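You operate a simulated robot arm through the tools that you are given. There is no shell and no other tool. Be economical: measure what you need, move in short steps, check, and stop when the job is done.

Carry out the task below with a simulated robot arm. There is one attempt and no reset: what you move stays moved.

TASK
Put the grey filter marked "75" from the wooden table on top of the green book there and the grey filter marked "27" on top of the beige box.
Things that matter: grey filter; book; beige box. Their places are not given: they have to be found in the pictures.

It is judged by the outcome, as a careful person would: the job done as asked, and still so three seconds after it is handed in. It fails if anything else is knocked over, pushed out of place, dropped, spilled or broken.

THE ROBOT
A 7-joint arm with a two-finger parallel gripper, fixed in place. Base frame: the origin is at the foot of the arm, x ahead of it, y to its left, z up; the work surface is at about z = 0. Lengths are in mm, angles in rad, forces in N, time in s.
With the tool pointing down near the work surface it reaches from about 240 to 620 mm from the base axis. Its first joint turns from -1.152 to 1.152 rad. Payload 2.6 kg.
Tool frame: the origin (TCP) lies between the finger pads and is the grasp point; the fingertips stand 30 mm ahead of it; z points along the fingers, y is the line along which they close. The gripper opens to 94 mm. The fingers are 28 mm wide and 10 mm thick; the gripper's body (50 by 96 mm) begins 55 mm behind the TCP.
Orientation is that of the tool frame in the base frame, as a unit quaternion [w, x, y, z]. With the fingers straight down and closing along the base's y, the tool's x points along the base's -x, its y along +y and its z along -z.

THE INTERFACE
- The arm moves only by the tool play_rows. Its argument "motion" is a list of rows, each a list of 2 entries, a list of its own where there are three numbers: the shift along the tool's x, y, z in mm, then the turn, a rotation vector about the tool's x, y, z in rad. In form: [[[tx, ty, tz], [wx, wy, wz]], ...]. A call has 1 to 12 rows; each row shifts and turns the commanded pose from where the row before left it, along the tool's axes as they then stand. "gripper" is the finger opening in mm, from 0 to 94, set as the call begins (left out, the last holds). A row lasts 0.2 s, in which the tool goes at most 50 mm and 0.15 rad; a call with a longer step from one row to the next is refused whole, and so is a gripper value outside its range. A pose out of reach is approached as far as the arm can. The call stops where the force on the tool passes 40 N (or 10 N more than at its start, if that is more) or the arm is blocked; 0.2 s more then pass. The fingers move at their own pace (about 72 mm/s each) and stop on an object; they squeeze with about 22 N. The grip force told is the motor's: it shows also when the fingers shut on nothing. Time passes only in rows, and 0.2 s behind the last, so rows that do not move let the fingers close. It gives the time, the measured TCP pose, the force on the tool (base axes), the opening and the grip force at its end, in the units of the frame above (readings bear some noise).
- Cameras (640 x 400 px; columns grow to the right, rows downward): "scene" is fixed at [33.4, 439.4, 548.9]; the picture's right is [-0.74, -0.68, 0.00], its down [-0.47, 0.51, -0.72] and it looks along [0.49, -0.53, -0.70] (base axes); focal length 335 px, centre (320, 200). "wrist" rides on the gripper at [-37, 0, -58] in the tool frame; the picture's right is [0.00, -1.00, 0.00], its down [0.97, 0.00, -0.24] and it looks along [0.24, 0.00, 0.97] (tool axes); focal length 218 px, centre (320, 200).
- camera(camera): a new picture of that camera. No time passes.
- pixel_to_xyz(camera, pixels): for up to 12 pixels [column, row] of the newest picture of that camera ("zoom" is the newest enlarged one), the place [x, y, z] in the base frame of the surface seen there, good to about 2 mm. No time passes.
- close_up(camera, box): a new picture of the part [left, top, right, bottom] of that camera's present view, enlarged. No time passes.
- close_job(): hands the job in; it is judged then, once.

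Work in short steps. Measure before you move; look again where a grasp or a placing could have gone wrong, and mend it. You have 60 turns and 26 pictures in all, the two below and enlarged ones among them. Open the gripper and draw the arm clear of the work before you hand the job in, unless the task says otherwise; then end with one line.

The tools are called after ">>>" as name(argument=value, ...) on one line, values as JSON. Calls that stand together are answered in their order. play_rows: Moves the arm, as the interface text tells. Its arguments: {"type":"object","properties":{"motion":{"type":"array","items":{"type":"array"}},"gripper":{"type":"number"}},"required":["motion"]} The other tools are called the same way: camera (camera) takes a picture; pixel_to_xyz (camera, pixels) gives the place of the surface under pixels of a picture; close_up (camera, box) takes an enlarged picture of a part of a camera's view; close_job () hands the job in.

At the start:

```text
time: 0.0
eef_pos: [355.0, 150.8, 286.2]
ee_rot: [0.0, 0.0, 1.0, 0.0]
ft_force: [-0.4, -0.2, -0.6]
gripper_width: 93.8
grasp_force: 0.0
```

scene: 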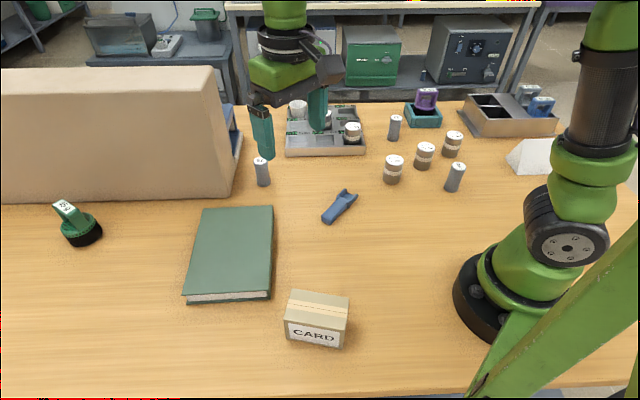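
wrist: 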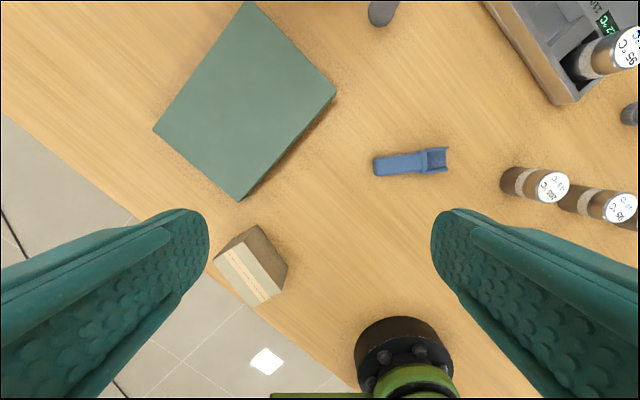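

The grey cylinders appear near (262,170), (395,127), (455,177); I zoom in to read their marks.

>>> close_up(camera="scene", box=[370, 80, 490, 200])

>>> close_up(camera="scene", box=[230, 90, 370, 200])

>>> pixel_to_xyz(camera="scene", pixels=[[261, 160], [396, 117], [458, 166], [204, 208], [273, 206], [270, 290], [184, 293], [292, 291], [349, 296], [341, 327], [286, 321], [318, 308]])

```text
3.33 times, centred on (430, 140) of scene
```

zoom: 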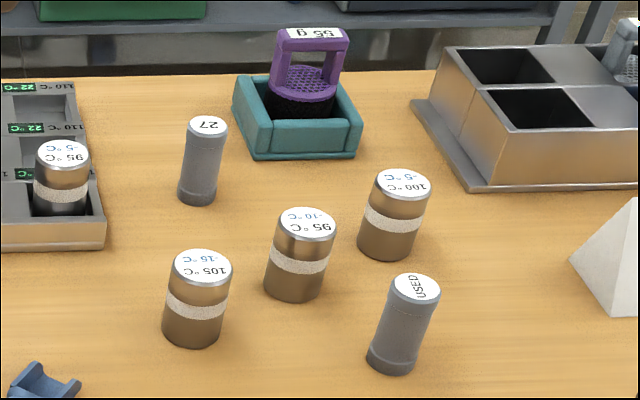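

```text
3.64 times, centred on (300, 145) of scene
```

zoom: 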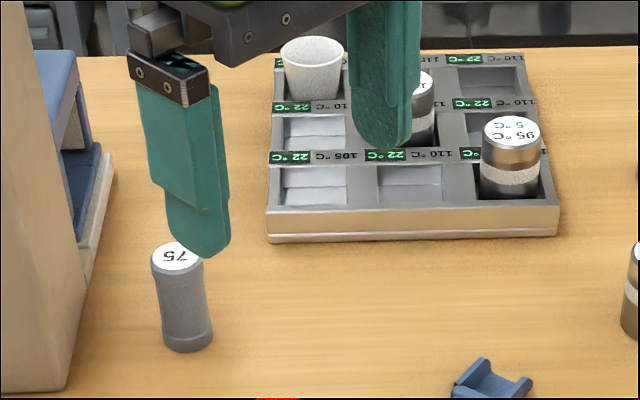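

```text
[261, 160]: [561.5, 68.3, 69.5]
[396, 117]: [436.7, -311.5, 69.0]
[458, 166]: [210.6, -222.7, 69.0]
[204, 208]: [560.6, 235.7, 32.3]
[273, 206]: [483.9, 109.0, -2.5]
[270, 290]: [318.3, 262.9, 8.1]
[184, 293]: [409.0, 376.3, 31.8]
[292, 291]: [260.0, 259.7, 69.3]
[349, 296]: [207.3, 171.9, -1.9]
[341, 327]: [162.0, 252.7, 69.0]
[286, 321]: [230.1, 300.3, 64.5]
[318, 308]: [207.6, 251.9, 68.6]
```

The 75 is at (262,160) and the 27 at (396,117). I measure the outlines of the book and small box, the filters' sides, and the large tan block to see which object is the "beige box".

>>> close_up(camera="scene", box=[170, 190, 370, 360])

>>> pixel_to_xyz(camera="scene", pixels=[[100, 75], [210, 75], [120, 150], [232, 180], [10, 80], [230, 110], [255, 160], [268, 160], [262, 175], [390, 117], [401, 117], [395, 130]])

>>> close_up(camera="scene", box=[0, 40, 280, 260])

```text
2.35 times, centred on (270, 275) of scene
```

zoom: 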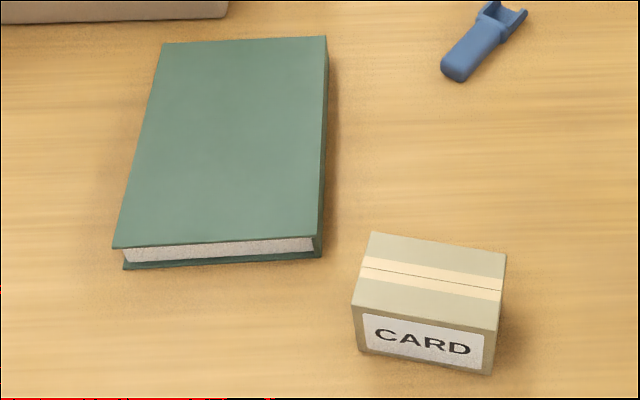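

```text
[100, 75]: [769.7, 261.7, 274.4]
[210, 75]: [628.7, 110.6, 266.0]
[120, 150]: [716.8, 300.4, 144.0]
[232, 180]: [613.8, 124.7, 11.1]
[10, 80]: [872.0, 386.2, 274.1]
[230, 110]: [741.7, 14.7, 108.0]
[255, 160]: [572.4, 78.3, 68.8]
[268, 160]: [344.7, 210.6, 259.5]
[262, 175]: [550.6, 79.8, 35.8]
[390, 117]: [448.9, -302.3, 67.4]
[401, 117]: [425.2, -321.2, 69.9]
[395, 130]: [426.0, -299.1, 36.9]
```

```text
1.82 times, centred on (140, 150) of scene
```

zoom: 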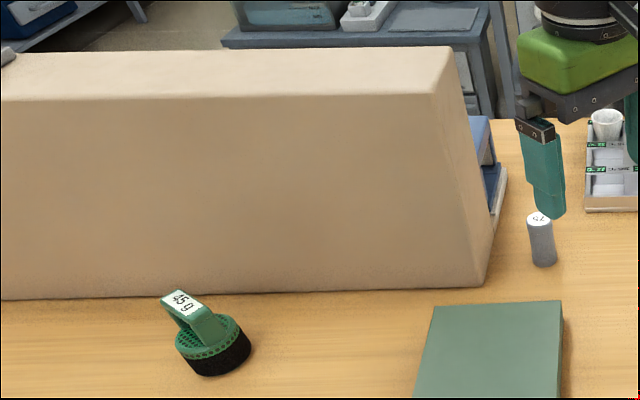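

The large tan block is 270 mm tall and out of reach, so the CARD box is the beige box. It's about (208,253) at z 69, and filter 75's axis is at (561,68). I'll move above filter 75 and measure the book's centre.

>>> pixel_to_xyz(camera="scene", pixels=[[232, 249], [270, 210], [268, 285], [190, 290], [317, 309], [293, 292], [346, 299]])

>>> play_rows(gripper=70, motion=[[[-41, -16.6, 0], [0, 0, 0]], [[-41, -16.6, 0], [0, 0, 0]], [[-41, -16.6, 0], [0, 0, 0]], [[-41, -16.6, 0], [0, 0, 0]], [[-42, -16.4, 0], [0, 0, 0]], [[0, 0, 40], [0, 0, 0]], [[0, 0, 40], [0, 0, 0]], [[0, 0, 40], [0, 0, 0]], [[0, 0, 20], [0, 0, 0]], [[0, 0, 0], [0, 0, 0]]])

>>> camera(camera="wrist")

>>> camera(camera="scene")

```text
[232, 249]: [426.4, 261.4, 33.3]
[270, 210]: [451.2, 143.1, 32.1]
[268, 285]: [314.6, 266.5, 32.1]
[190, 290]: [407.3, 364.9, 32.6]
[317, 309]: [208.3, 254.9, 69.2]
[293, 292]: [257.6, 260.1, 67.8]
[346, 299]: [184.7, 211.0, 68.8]
```

```text
time: 2.2
eef_pos: [549.5, 73.2, 146.1]
ee_rot: [0.0, -0.001, 1.0, 0.0]
ft_force: [-0.6, -0.1, -0.3]
gripper_width: 70.1
grasp_force: 0.0
out of reach, approached as far as the arm can: row 5
```

```text
19 pictures are left
```

wrist: 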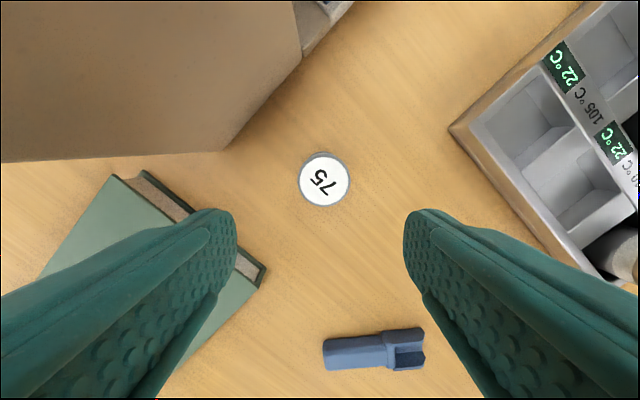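

```text
18 pictures are left
```

scene: 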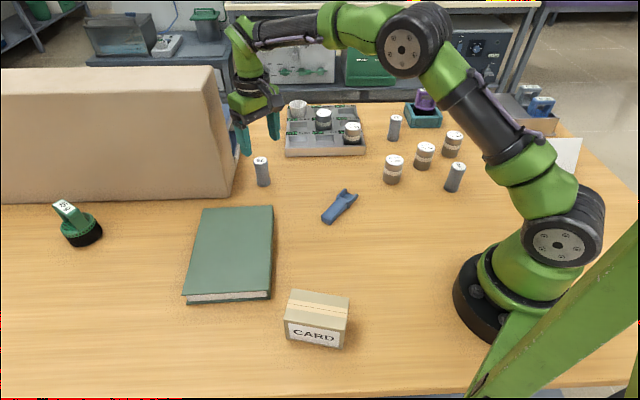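

The filter is unobstructed now; I measure its top in both views.

>>> pixel_to_xyz(camera="wrist", pixels=[[324, 182], [301, 182], [346, 182], [324, 205], [324, 160], [265, 268], [225, 150], [451, 129]])

>>> pixel_to_xyz(camera="scene", pixels=[[261, 160], [266, 160], [256, 160]])

```text
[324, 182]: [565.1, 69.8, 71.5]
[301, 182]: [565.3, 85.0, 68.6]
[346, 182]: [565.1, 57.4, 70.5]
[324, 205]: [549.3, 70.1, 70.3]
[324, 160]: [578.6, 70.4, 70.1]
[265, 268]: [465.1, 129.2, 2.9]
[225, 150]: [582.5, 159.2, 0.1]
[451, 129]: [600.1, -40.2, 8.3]
```

```text
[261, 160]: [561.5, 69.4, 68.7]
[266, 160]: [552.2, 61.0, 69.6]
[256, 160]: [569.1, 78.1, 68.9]
```

The filter's centre is about (563,70), radius 15. I descend a little and correct x and y.

>>> play_rows(motion=[[[0, 0, 26], [0, 0, 0]], [[-13.5, -3.2, 0], [0, 0, 0]], [[0, 0, 0], [0, 0, 0]]])

```text
time: 3.0
eef_pos: [565.1, 69.7, 120.8]
ee_rot: [0.0, 0.0, 1.0, 0.0]
ft_force: [-0.4, 0.3, -0.6]
gripper_width: 70.1
grasp_force: 0.0
```

Centred; descend to z≈45 and close.

>>> play_rows(motion=[[[1, 0, 30], [0, 0, 0]], [[1, 0, 30], [0, 0, 0]], [[0, 0, 14], [0, 0, 0]], [[0, 0, 0], [0, 0, 0]]])

>>> play_rows(gripper=0, motion=[[[0, 0, 0], [0, 0, 0]], [[0, 0, 0], [0, 0, 0]], [[0, 0, 0], [0, 0, 0]], [[0, 0, 0], [0, 0, 0]]])

```text
time: 4.0
eef_pos: [564.0, 69.9, 46.2]
ee_rot: [-0.001, 0.001, 1.0, 0.001]
ft_force: [0.0, -0.3, 0.4]
gripper_width: 69.9
grasp_force: 0.1
```

```text
time: 5.0
eef_pos: [562.1, 69.3, 45.0]
ee_rot: [0.001, 0.0, 1.0, 0.0]
ft_force: [-0.6, -0.1, -0.4]
gripper_width: 33.3
grasp_force: 22.3
```

Filter held (33 mm). Lift, pull back from the block, then move over the book's centre (437,250).

>>> play_rows(motion=[[[0, 0, -40], [0, 0, 0]], [[0, 0, -40], [0, 0, 0]], [[0, 0, -25], [0, 0, 0]], [[35, 0, 0], [0, 0, 0]], [[35, 0, 0], [0, 0, 0]], [[11, 36, 0], [0, 0, 0]], [[11, 36, 0], [0, 0, 0]], [[11, 36, 0], [0, 0, 0]], [[11, 36, 0], [0, 0, 0]], [[11, 37, 0], [0, 0, 0]], [[0, 0, 0], [0, 0, 0]]])

>>> camera(camera="scene")

```text
time: 7.4
eef_pos: [437.4, 251.5, 151.2]
ee_rot: [0.0, 0.0, 1.0, 0.001]
ft_force: [-0.1, -0.7, -0.3]
gripper_width: 33.5
grasp_force: 21.9
```

```text
17 pictures are left
```

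scene: 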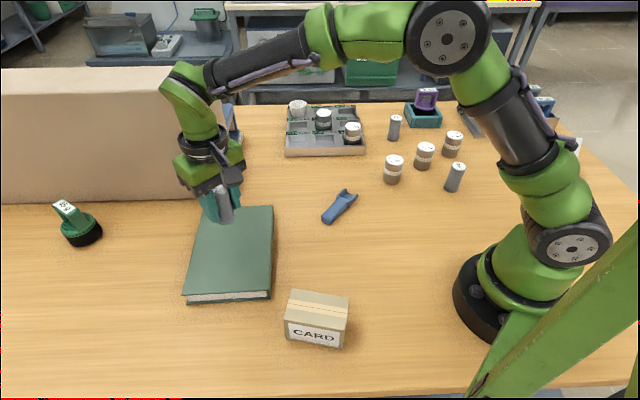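

The filter is held upright over the book. Its bottom should touch at TCP z≈78, so I lower to about 79.

>>> play_rows(motion=[[[0, 0, 30], [0, 0, 0]], [[0, 0, 30], [0, 0, 0]], [[0, 0, 9], [0, 0, 0]], [[0, 0, 3], [0, 0, 0]], [[0, 0, 0], [0, 0, 0]]])

```text
time: 8.6
eef_pos: [438.1, 249.6, 79.5]
ee_rot: [0.001, -0.001, 1.0, 0.0]
ft_force: [-1.6, -0.5, 6.4]
gripper_width: 33.4
grasp_force: 21.8
```

Contact is shown (6.4 N up). Release and rise.

>>> play_rows(gripper=60, motion=[[[0, 0, 0], [0, 0, 0]], [[0, 0, 0], [0, 0, 0]], [[0, 0, 0], [0, 0, 0]]])

>>> play_rows(motion=[[[0, 0, -30], [0, 0, 0]], [[0, 0, -40], [0, 0, 0]], [[0, 0, -40], [0, 0, 0]], [[0, 0, -40], [0, 0, 0]], [[0, 0, 0], [0, 0, 0]]])

>>> camera(camera="scene")

```text
time: 9.4
eef_pos: [437.3, 250.4, 81.2]
ee_rot: [0.0, 0.0, 1.0, 0.0]
ft_force: [-0.5, 0.4, -0.1]
gripper_width: 59.7
grasp_force: 0.0
```

```text
time: 10.6
eef_pos: [438.9, 250.0, 230.9]
ee_rot: [0.001, 0.0, 1.0, 0.0]
ft_force: [-1.0, -0.2, 0.4]
gripper_width: 60.2
grasp_force: 0.1
```

```text
16 pictures are left
```

scene: 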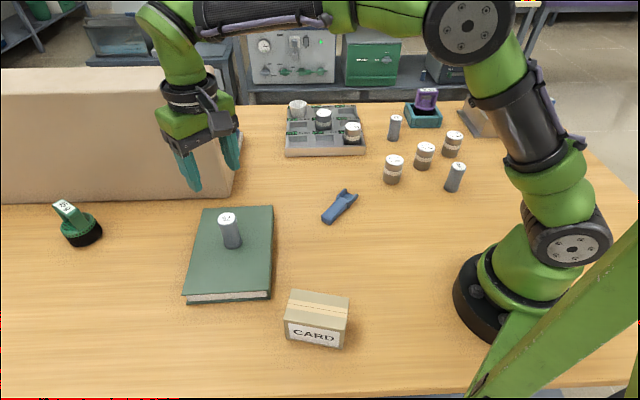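

75 stands on the book. Now I cross over at height to above filter 27 (436,-310).

>>> play_rows(motion=[[[0, -46, 0], [0, 0, 0]], [[0, -46, 0], [0, 0, 0]], [[0, -46, 0], [0, 0, 0]], [[0, -46, 0], [0, 0, 0]], [[0, -46, 0], [0, 0, 0]], [[0, -46, 0], [0, 0, 0]], [[0, -46, 0], [0, 0, 0]], [[0, -46, 0], [0, 0, 0]], [[0, -46, 0], [0, 0, 0]], [[0, -46, 0], [0, 0, 0]], [[0, -46, 0], [0, 0, 0]], [[0, -46, 0], [0, 0, 0]]])

>>> play_rows(motion=[[[0, -8, 30], [0, 0, 0]], [[0, 0, 40], [0, 0, 0]], [[0, 0, 0], [0, 0, 0]]])

>>> camera(camera="wrist")

```text
time: 13.2
eef_pos: [436.3, -301.5, 228.2]
ee_rot: [0.0, -0.001, 1.0, 0.0]
ft_force: [-0.2, -0.1, 0.1]
gripper_width: 60.2
grasp_force: 0.0
```

```text
time: 14.0
eef_pos: [437.7, -309.9, 158.9]
ee_rot: [0.0, -0.001, 1.0, 0.0]
ft_force: [0.6, -0.6, -0.5]
gripper_width: 60.1
grasp_force: 0.1
```

```text
15 pictures are left
```

wrist: 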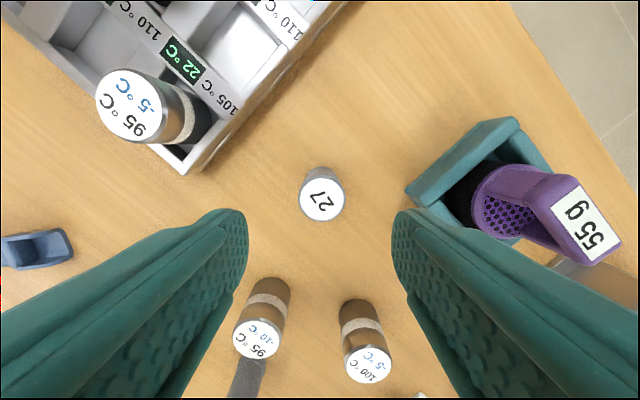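

>>> pixel_to_xyz(camera="wrist", pixels=[[322, 200], [302, 200], [343, 200], [322, 180], [322, 218], [407, 190], [268, 285], [355, 308], [574, 230], [186, 172], [570, 190], [262, 338]])

```text
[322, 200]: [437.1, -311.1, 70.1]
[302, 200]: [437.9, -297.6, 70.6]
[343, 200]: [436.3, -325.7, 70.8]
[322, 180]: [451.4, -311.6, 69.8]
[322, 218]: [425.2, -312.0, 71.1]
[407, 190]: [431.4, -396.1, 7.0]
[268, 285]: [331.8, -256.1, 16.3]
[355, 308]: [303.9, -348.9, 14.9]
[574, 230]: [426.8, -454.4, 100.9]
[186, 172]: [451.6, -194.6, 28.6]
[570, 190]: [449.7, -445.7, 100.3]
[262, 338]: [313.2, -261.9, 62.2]
```

Filter 27's centre is (437.5,-311.5), with clear space on both sides (tray edge at y=-396). Descend and grip.

>>> play_rows(motion=[[[0, -1.5, 40], [0, 0, 0]], [[0, 0, 40], [0, 0, 0]], [[0, 0, 33], [0, 0, 0]], [[0, 0, 0], [0, 0, 0]]])

>>> play_rows(gripper=0, motion=[[[0, 0, 0], [0, 0, 0]], [[0, 0, 0], [0, 0, 0]], [[0, 0, 0], [0, 0, 0]], [[0, 0, 0], [0, 0, 0]]])

```text
time: 15.0
eef_pos: [437.3, -311.8, 45.2]
ee_rot: [0.001, 0.0, 1.0, 0.0]
ft_force: [0.4, -0.3, -0.1]
gripper_width: 60.1
grasp_force: 0.0
```

```text
time: 16.0
eef_pos: [437.1, -311.2, 45.6]
ee_rot: [0.0, 0.0, 1.0, -0.001]
ft_force: [0.2, -0.8, -0.7]
gripper_width: 33.5
grasp_force: 22.1
```

Gripped. Lift high, then travel to above the box centre (208,254).

>>> play_rows(motion=[[[0, 0, -40], [0, 0, 0]], [[0, 0, -40], [0, 0, 0]], [[0, 0, -40], [0, 0, 0]], [[0, 0, -40], [0, 0, 0]], [[0, 0, -30], [0, 0, 0]], [[16.35, 40.4, 0], [0, 0, 0]], [[16.35, 40.4, 0], [0, 0, 0]], [[16.35, 40.4, 0], [0, 0, 0]], [[16.35, 40.4, 0], [0, 0, 0]], [[16.35, 40.4, 0], [0, 0, 0]], [[16.35, 40.4, 0], [0, 0, 0]], [[16.35, 40.4, 0], [0, 0, 0]]])

>>> play_rows(motion=[[[16.35, 40.4, 0], [0, 0, 0]], [[16.35, 40.4, 0], [0, 0, 0]], [[16.35, 40.4, 0], [0, 0, 0]], [[16.35, 40.4, 0], [0, 0, 0]], [[16.35, 40.4, 0], [0, 0, 0]], [[16.35, 40.4, 0], [0, 0, 0]], [[16.35, 40.4, 0], [0, 0, 0]], [[0, 0, 0], [0, 0, 0]]])

>>> camera(camera="scene")

```text
time: 18.6
eef_pos: [323.9, -26.7, 236.8]
ee_rot: [0.0, 0.0, 1.0, 0.0]
ft_force: [-0.3, -0.2, 0.4]
gripper_width: 0.0
grasp_force: 21.9
```

```text
time: 20.4
eef_pos: [207.4, 255.2, 235.9]
ee_rot: [0.0, 0.0, 1.0, 0.0]
ft_force: [-0.6, -0.2, 0.4]
gripper_width: 0.0
grasp_force: 21.5
```

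```text
14 pictures are left
```

scene: 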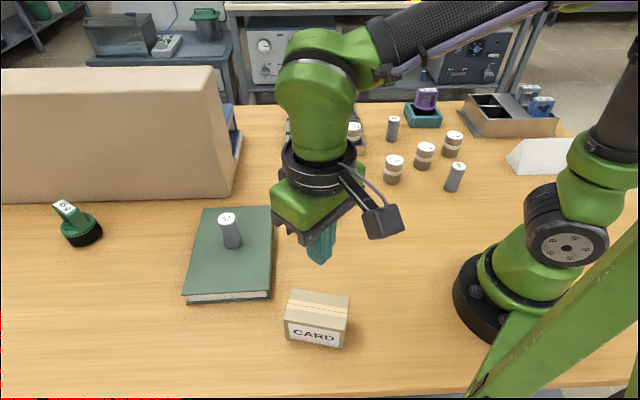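

The gripper closed to 0: the filter slipped out, and it seems to be standing near its old place at (393,128). I take a closer look.

>>> close_up(camera="scene", box=[340, 80, 480, 200])

>>> pixel_to_xyz(camera="scene", pixels=[[394, 118], [389, 118], [399, 118], [392, 130], [426, 90], [410, 118], [425, 145], [453, 133]])

```text
3.33 times, centred on (410, 140) of scene
```

zoom: 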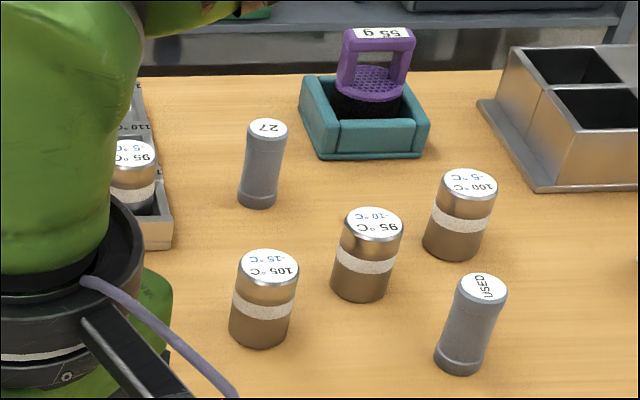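

```text
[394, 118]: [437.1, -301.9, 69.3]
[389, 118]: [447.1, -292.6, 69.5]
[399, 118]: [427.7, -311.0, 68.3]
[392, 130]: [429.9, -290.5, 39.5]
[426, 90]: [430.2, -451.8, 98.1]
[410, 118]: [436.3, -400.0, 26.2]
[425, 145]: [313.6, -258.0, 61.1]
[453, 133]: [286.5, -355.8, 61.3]
```

It stands upright at about (437,-302), its neighbours undisturbed. I return, reopening the gripper.

>>> play_rows(gripper=60, motion=[[[-19.1, -46, 0], [0, 0, 0]], [[-19.1, -46, 0], [0, 0, 0]], [[-19.1, -46, 0], [0, 0, 0]], [[-19.1, -46, 0], [0, 0, 0]], [[-19.1, -46, 0], [0, 0, 0]], [[-19.1, -46, 0], [0, 0, 0]], [[-19.1, -46, 0], [0, 0, 0]], [[-19.1, -46, 0], [0, 0, 0]], [[-19.1, -46, 0], [0, 0, 0]], [[-19.1, -46, 0], [0, 0, 0]], [[-19.1, -46, 0], [0, 0, 0]], [[-19.1, -46, 0], [0, 0, 0]]])

>>> play_rows(motion=[[[0, -5, 40], [0, 0, 0]], [[0, 0, 35], [0, 0, 0]], [[0, 0, 0], [0, 0, 0]]])

>>> camera(camera="wrist")

```text
time: 23.0
eef_pos: [437.4, -297.5, 237.3]
ee_rot: [0.0, -0.001, 1.0, -0.001]
ft_force: [0.3, 0.0, 0.4]
gripper_width: 60.3
grasp_force: 0.1
```

```text
time: 23.8
eef_pos: [437.2, -302.8, 161.5]
ee_rot: [0.0, -0.001, 1.0, 0.0]
ft_force: [-0.9, -0.4, 0.5]
gripper_width: 59.9
grasp_force: 0.1
```

```text
12 pictures are left
```

wrist: 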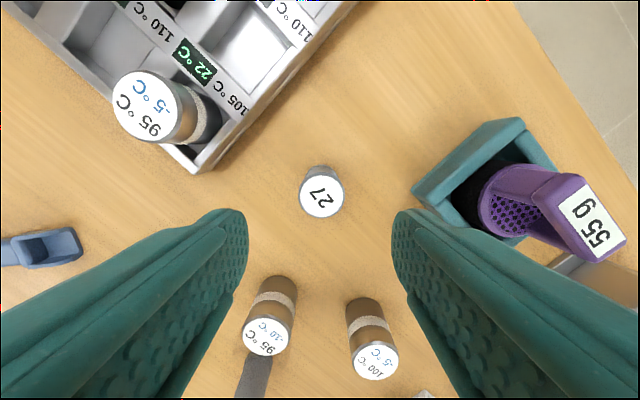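

>>> pixel_to_xyz(camera="wrist", pixels=[[322, 198], [303, 198], [342, 198], [322, 179], [322, 216]])

```text
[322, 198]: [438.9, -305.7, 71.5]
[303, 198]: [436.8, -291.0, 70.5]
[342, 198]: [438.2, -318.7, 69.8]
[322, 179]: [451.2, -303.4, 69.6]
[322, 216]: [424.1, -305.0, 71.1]
```

Centre is (437.5,-304.7). I descend slightly lower this time (z≈38), onto the waist, and let the grip settle before a slow lift.

>>> play_rows(motion=[[[0, -2, 40], [0, 0, 0]], [[0, 0, 40], [0, 0, 0]], [[0, 0, 30], [0, 0, 0]], [[0, 0, 13], [0, 0, 0]], [[0, 0, 0], [0, 0, 0]]])

>>> play_rows(gripper=0, motion=[[[0, 0, 0], [0, 0, 0]], [[0, 0, 0], [0, 0, 0]], [[0, 0, 0], [0, 0, 0]], [[0, 0, 0], [0, 0, 0]], [[0, 0, 0], [0, 0, 0]]])

>>> play_rows(motion=[[[0, 0, -5], [0, 0, 0]], [[0, 0, -5], [0, 0, 0]], [[0, 0, 0], [0, 0, 0]]])

```text
time: 25.0
eef_pos: [437.0, -303.4, 39.0]
ee_rot: [0.0, 0.0, 1.0, 0.0]
ft_force: [-0.6, 0.6, -1.2]
gripper_width: 59.8
grasp_force: 0.0
```

```text
time: 26.2
eef_pos: [438.4, -303.9, 38.7]
ee_rot: [0.0, 0.0, 1.0, 0.0]
ft_force: [-0.3, -0.1, 0.3]
gripper_width: 33.3
grasp_force: 21.8
```

```text
time: 27.0
eef_pos: [437.2, -303.5, 49.3]
ee_rot: [0.0, -0.001, 1.0, 0.0]
ft_force: [0.2, -0.2, -1.2]
gripper_width: 33.4
grasp_force: 21.7
```

Still held after 10 mm. I lift gently further and check.

>>> play_rows(motion=[[[0, 0, -15], [0, 0, 0]], [[0, 0, -15], [0, 0, 0]], [[0, 0, -15], [0, 0, 0]], [[0, 0, 0], [0, 0, 0]]])

>>> camera(camera="scene")

```text
time: 28.0
eef_pos: [437.6, -304.7, 94.3]
ee_rot: [0.0, 0.0, 1.0, 0.001]
ft_force: [-0.2, -0.1, -0.8]
gripper_width: 33.6
grasp_force: 21.7
```

```text
11 pictures are left
```

scene: 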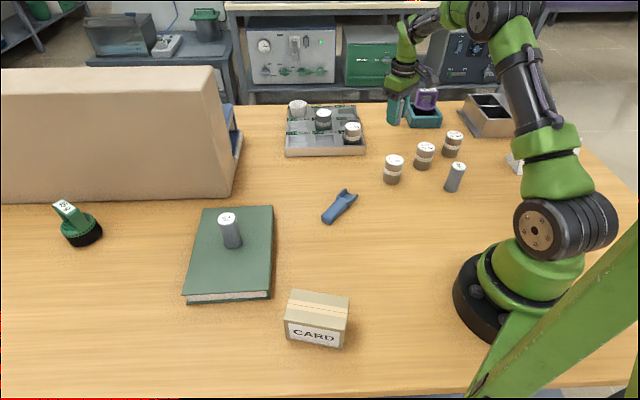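

The filter is in the grip. I continue the lift and start the travel more gently, checking the opening.

>>> play_rows(motion=[[[0, 0, -25], [0, 0, 0]], [[0, 0, -25], [0, 0, 0]], [[0, 0, -25], [0, 0, 0]], [[0, 0, -25], [0, 0, 0]], [[0, 0, -10], [0, 0, 0]], [[0, 0, 0], [0, 0, 0]]])

>>> play_rows(motion=[[[6, 15, 0], [0, 0, 0]], [[10, 24, 0], [0, 0, 0]], [[12, 29, 0], [0, 0, 0]], [[12, 29, 0], [0, 0, 0]], [[12, 29, 0], [0, 0, 0]], [[12, 29, 0], [0, 0, 0]], [[12, 29, 0], [0, 0, 0]], [[12, 29, 0], [0, 0, 0]], [[12, 29, 0], [0, 0, 0]], [[12, 29, 0], [0, 0, 0]]])

```text
time: 29.4
eef_pos: [436.3, -305.1, 204.2]
ee_rot: [0.0, 0.0, 1.0, 0.0]
ft_force: [0.5, -0.4, -0.5]
gripper_width: 33.7
grasp_force: 22.4
```

```text
time: 31.6
eef_pos: [324.2, -33.3, 202.3]
ee_rot: [0.0, 0.0, 1.0, 0.0]
ft_force: [0.5, -0.1, -1.2]
gripper_width: 33.3
grasp_force: 22.0
```

Still held. Continue to above the box.

>>> play_rows(motion=[[[11.7, 28.7, 0], [0, 0, 0]], [[11.7, 28.7, 0], [0, 0, 0]], [[11.7, 28.7, 0], [0, 0, 0]], [[11.7, 28.7, 0], [0, 0, 0]], [[11.7, 28.7, 0], [0, 0, 0]], [[11.7, 28.7, 0], [0, 0, 0]], [[11.7, 28.7, 0], [0, 0, 0]], [[11.7, 28.7, 0], [0, 0, 0]], [[11.7, 28.7, 0], [0, 0, 0]], [[11.7, 28.7, 0], [0, 0, 0]], [[0, 0, 0], [0, 0, 0]]])

>>> camera(camera="scene")

>>> camera(camera="wrist")

```text
time: 34.0
eef_pos: [207.5, 254.5, 203.4]
ee_rot: [0.0, 0.0, 1.0, 0.001]
ft_force: [-0.7, -1.1, -1.8]
gripper_width: 33.5
grasp_force: 22.1
```

```text
10 pictures are left
```

scene: 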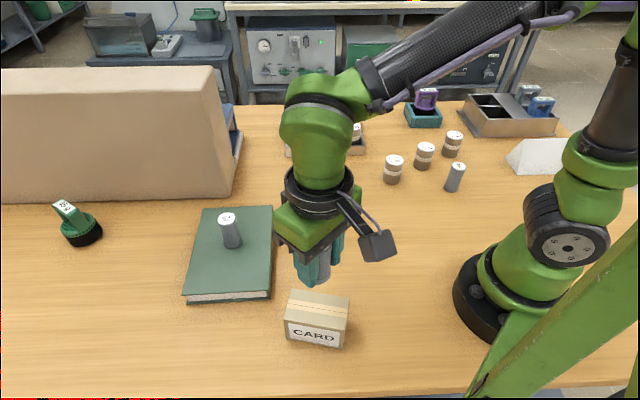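

```text
9 pictures are left
```

wrist: 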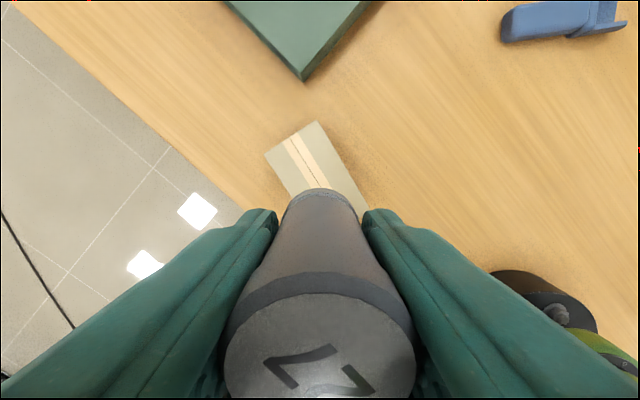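

Upright and centred over the box (centre ≈ (209,255)). The grip is ~39 mm above the filter's foot, so contact comes at z≈108; I lower to ~110 first.

>>> play_rows(motion=[[[-1, 0, 30], [0, 0, 0]], [[0, 0, 30], [0, 0, 0]], [[0, 0, 20], [0, 0, 0]], [[0, 0, 12], [0, 0, 0]], [[0, 0, 0], [0, 0, 0]]])

```text
time: 35.2
eef_pos: [208.8, 253.3, 112.2]
ee_rot: [-0.001, 0.0, 1.0, 0.0]
ft_force: [0.0, -0.1, -0.7]
gripper_width: 33.3
grasp_force: 22.1
```

>>> play_rows(motion=[[[0, 0, 2], [0, 0, 0]], [[0, 0, 1], [0, 0, 0]], [[0, 0, 0], [0, 0, 0]]])

```text
time: 36.0
eef_pos: [210.1, 252.9, 109.3]
ee_rot: [0.001, 0.0, 1.0, -0.001]
ft_force: [0.5, -1.2, 6.8]
gripper_width: 33.6
grasp_force: 22.2
```

Contact (6.8 N). Release and rise straight up.

>>> play_rows(gripper=60, motion=[[[0, 0, 0], [0, 0, 0]], [[0, 0, 0], [0, 0, 0]], [[0, 0, 0], [0, 0, 0]]])

>>> play_rows(motion=[[[0, 0, -25], [0, 0, 0]], [[0, 0, -35], [0, 0, 0]], [[0, 0, -35], [0, 0, 0]], [[0, 0, -35], [0, 0, 0]], [[-35, -20, 0], [0, 0, 0]], [[-35, -20, 0], [0, 0, 0]], [[-35, -20, 0], [0, 0, 0]], [[-35, -20, 0], [0, 0, 0]], [[0, 0, 0], [0, 0, 0]]])

>>> camera(camera="scene")

```text
time: 36.8
eef_pos: [208.3, 252.4, 108.1]
ee_rot: [-0.002, 0.0, 1.0, 0.0]
ft_force: [-0.3, 0.2, 0.3]
gripper_width: 59.8
grasp_force: 0.1
```

```text
time: 38.8
eef_pos: [346.9, 173.0, 237.9]
ee_rot: [0.0, -0.001, 1.0, 0.0]
ft_force: [-0.2, 0.8, 0.4]
gripper_width: 60.1
grasp_force: 0.1
```

```text
8 pictures are left
```

scene: 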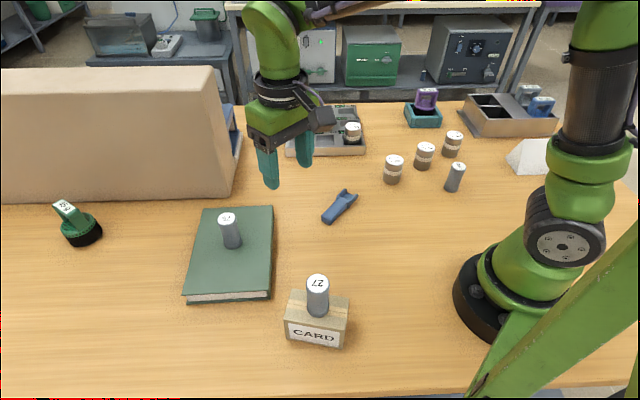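

Both filters stand upright in place, nothing else has moved, and the arm is clear.

>>> close_job()

```text
The job is handed in.
```

The grey filter marked "75" is standing on the green book and the one marked "27" on the beige CARD box. Filter 27 slipped from the gripper on the first try and stayed upright, so I picked it up again. The last picture showed nothing else moved.
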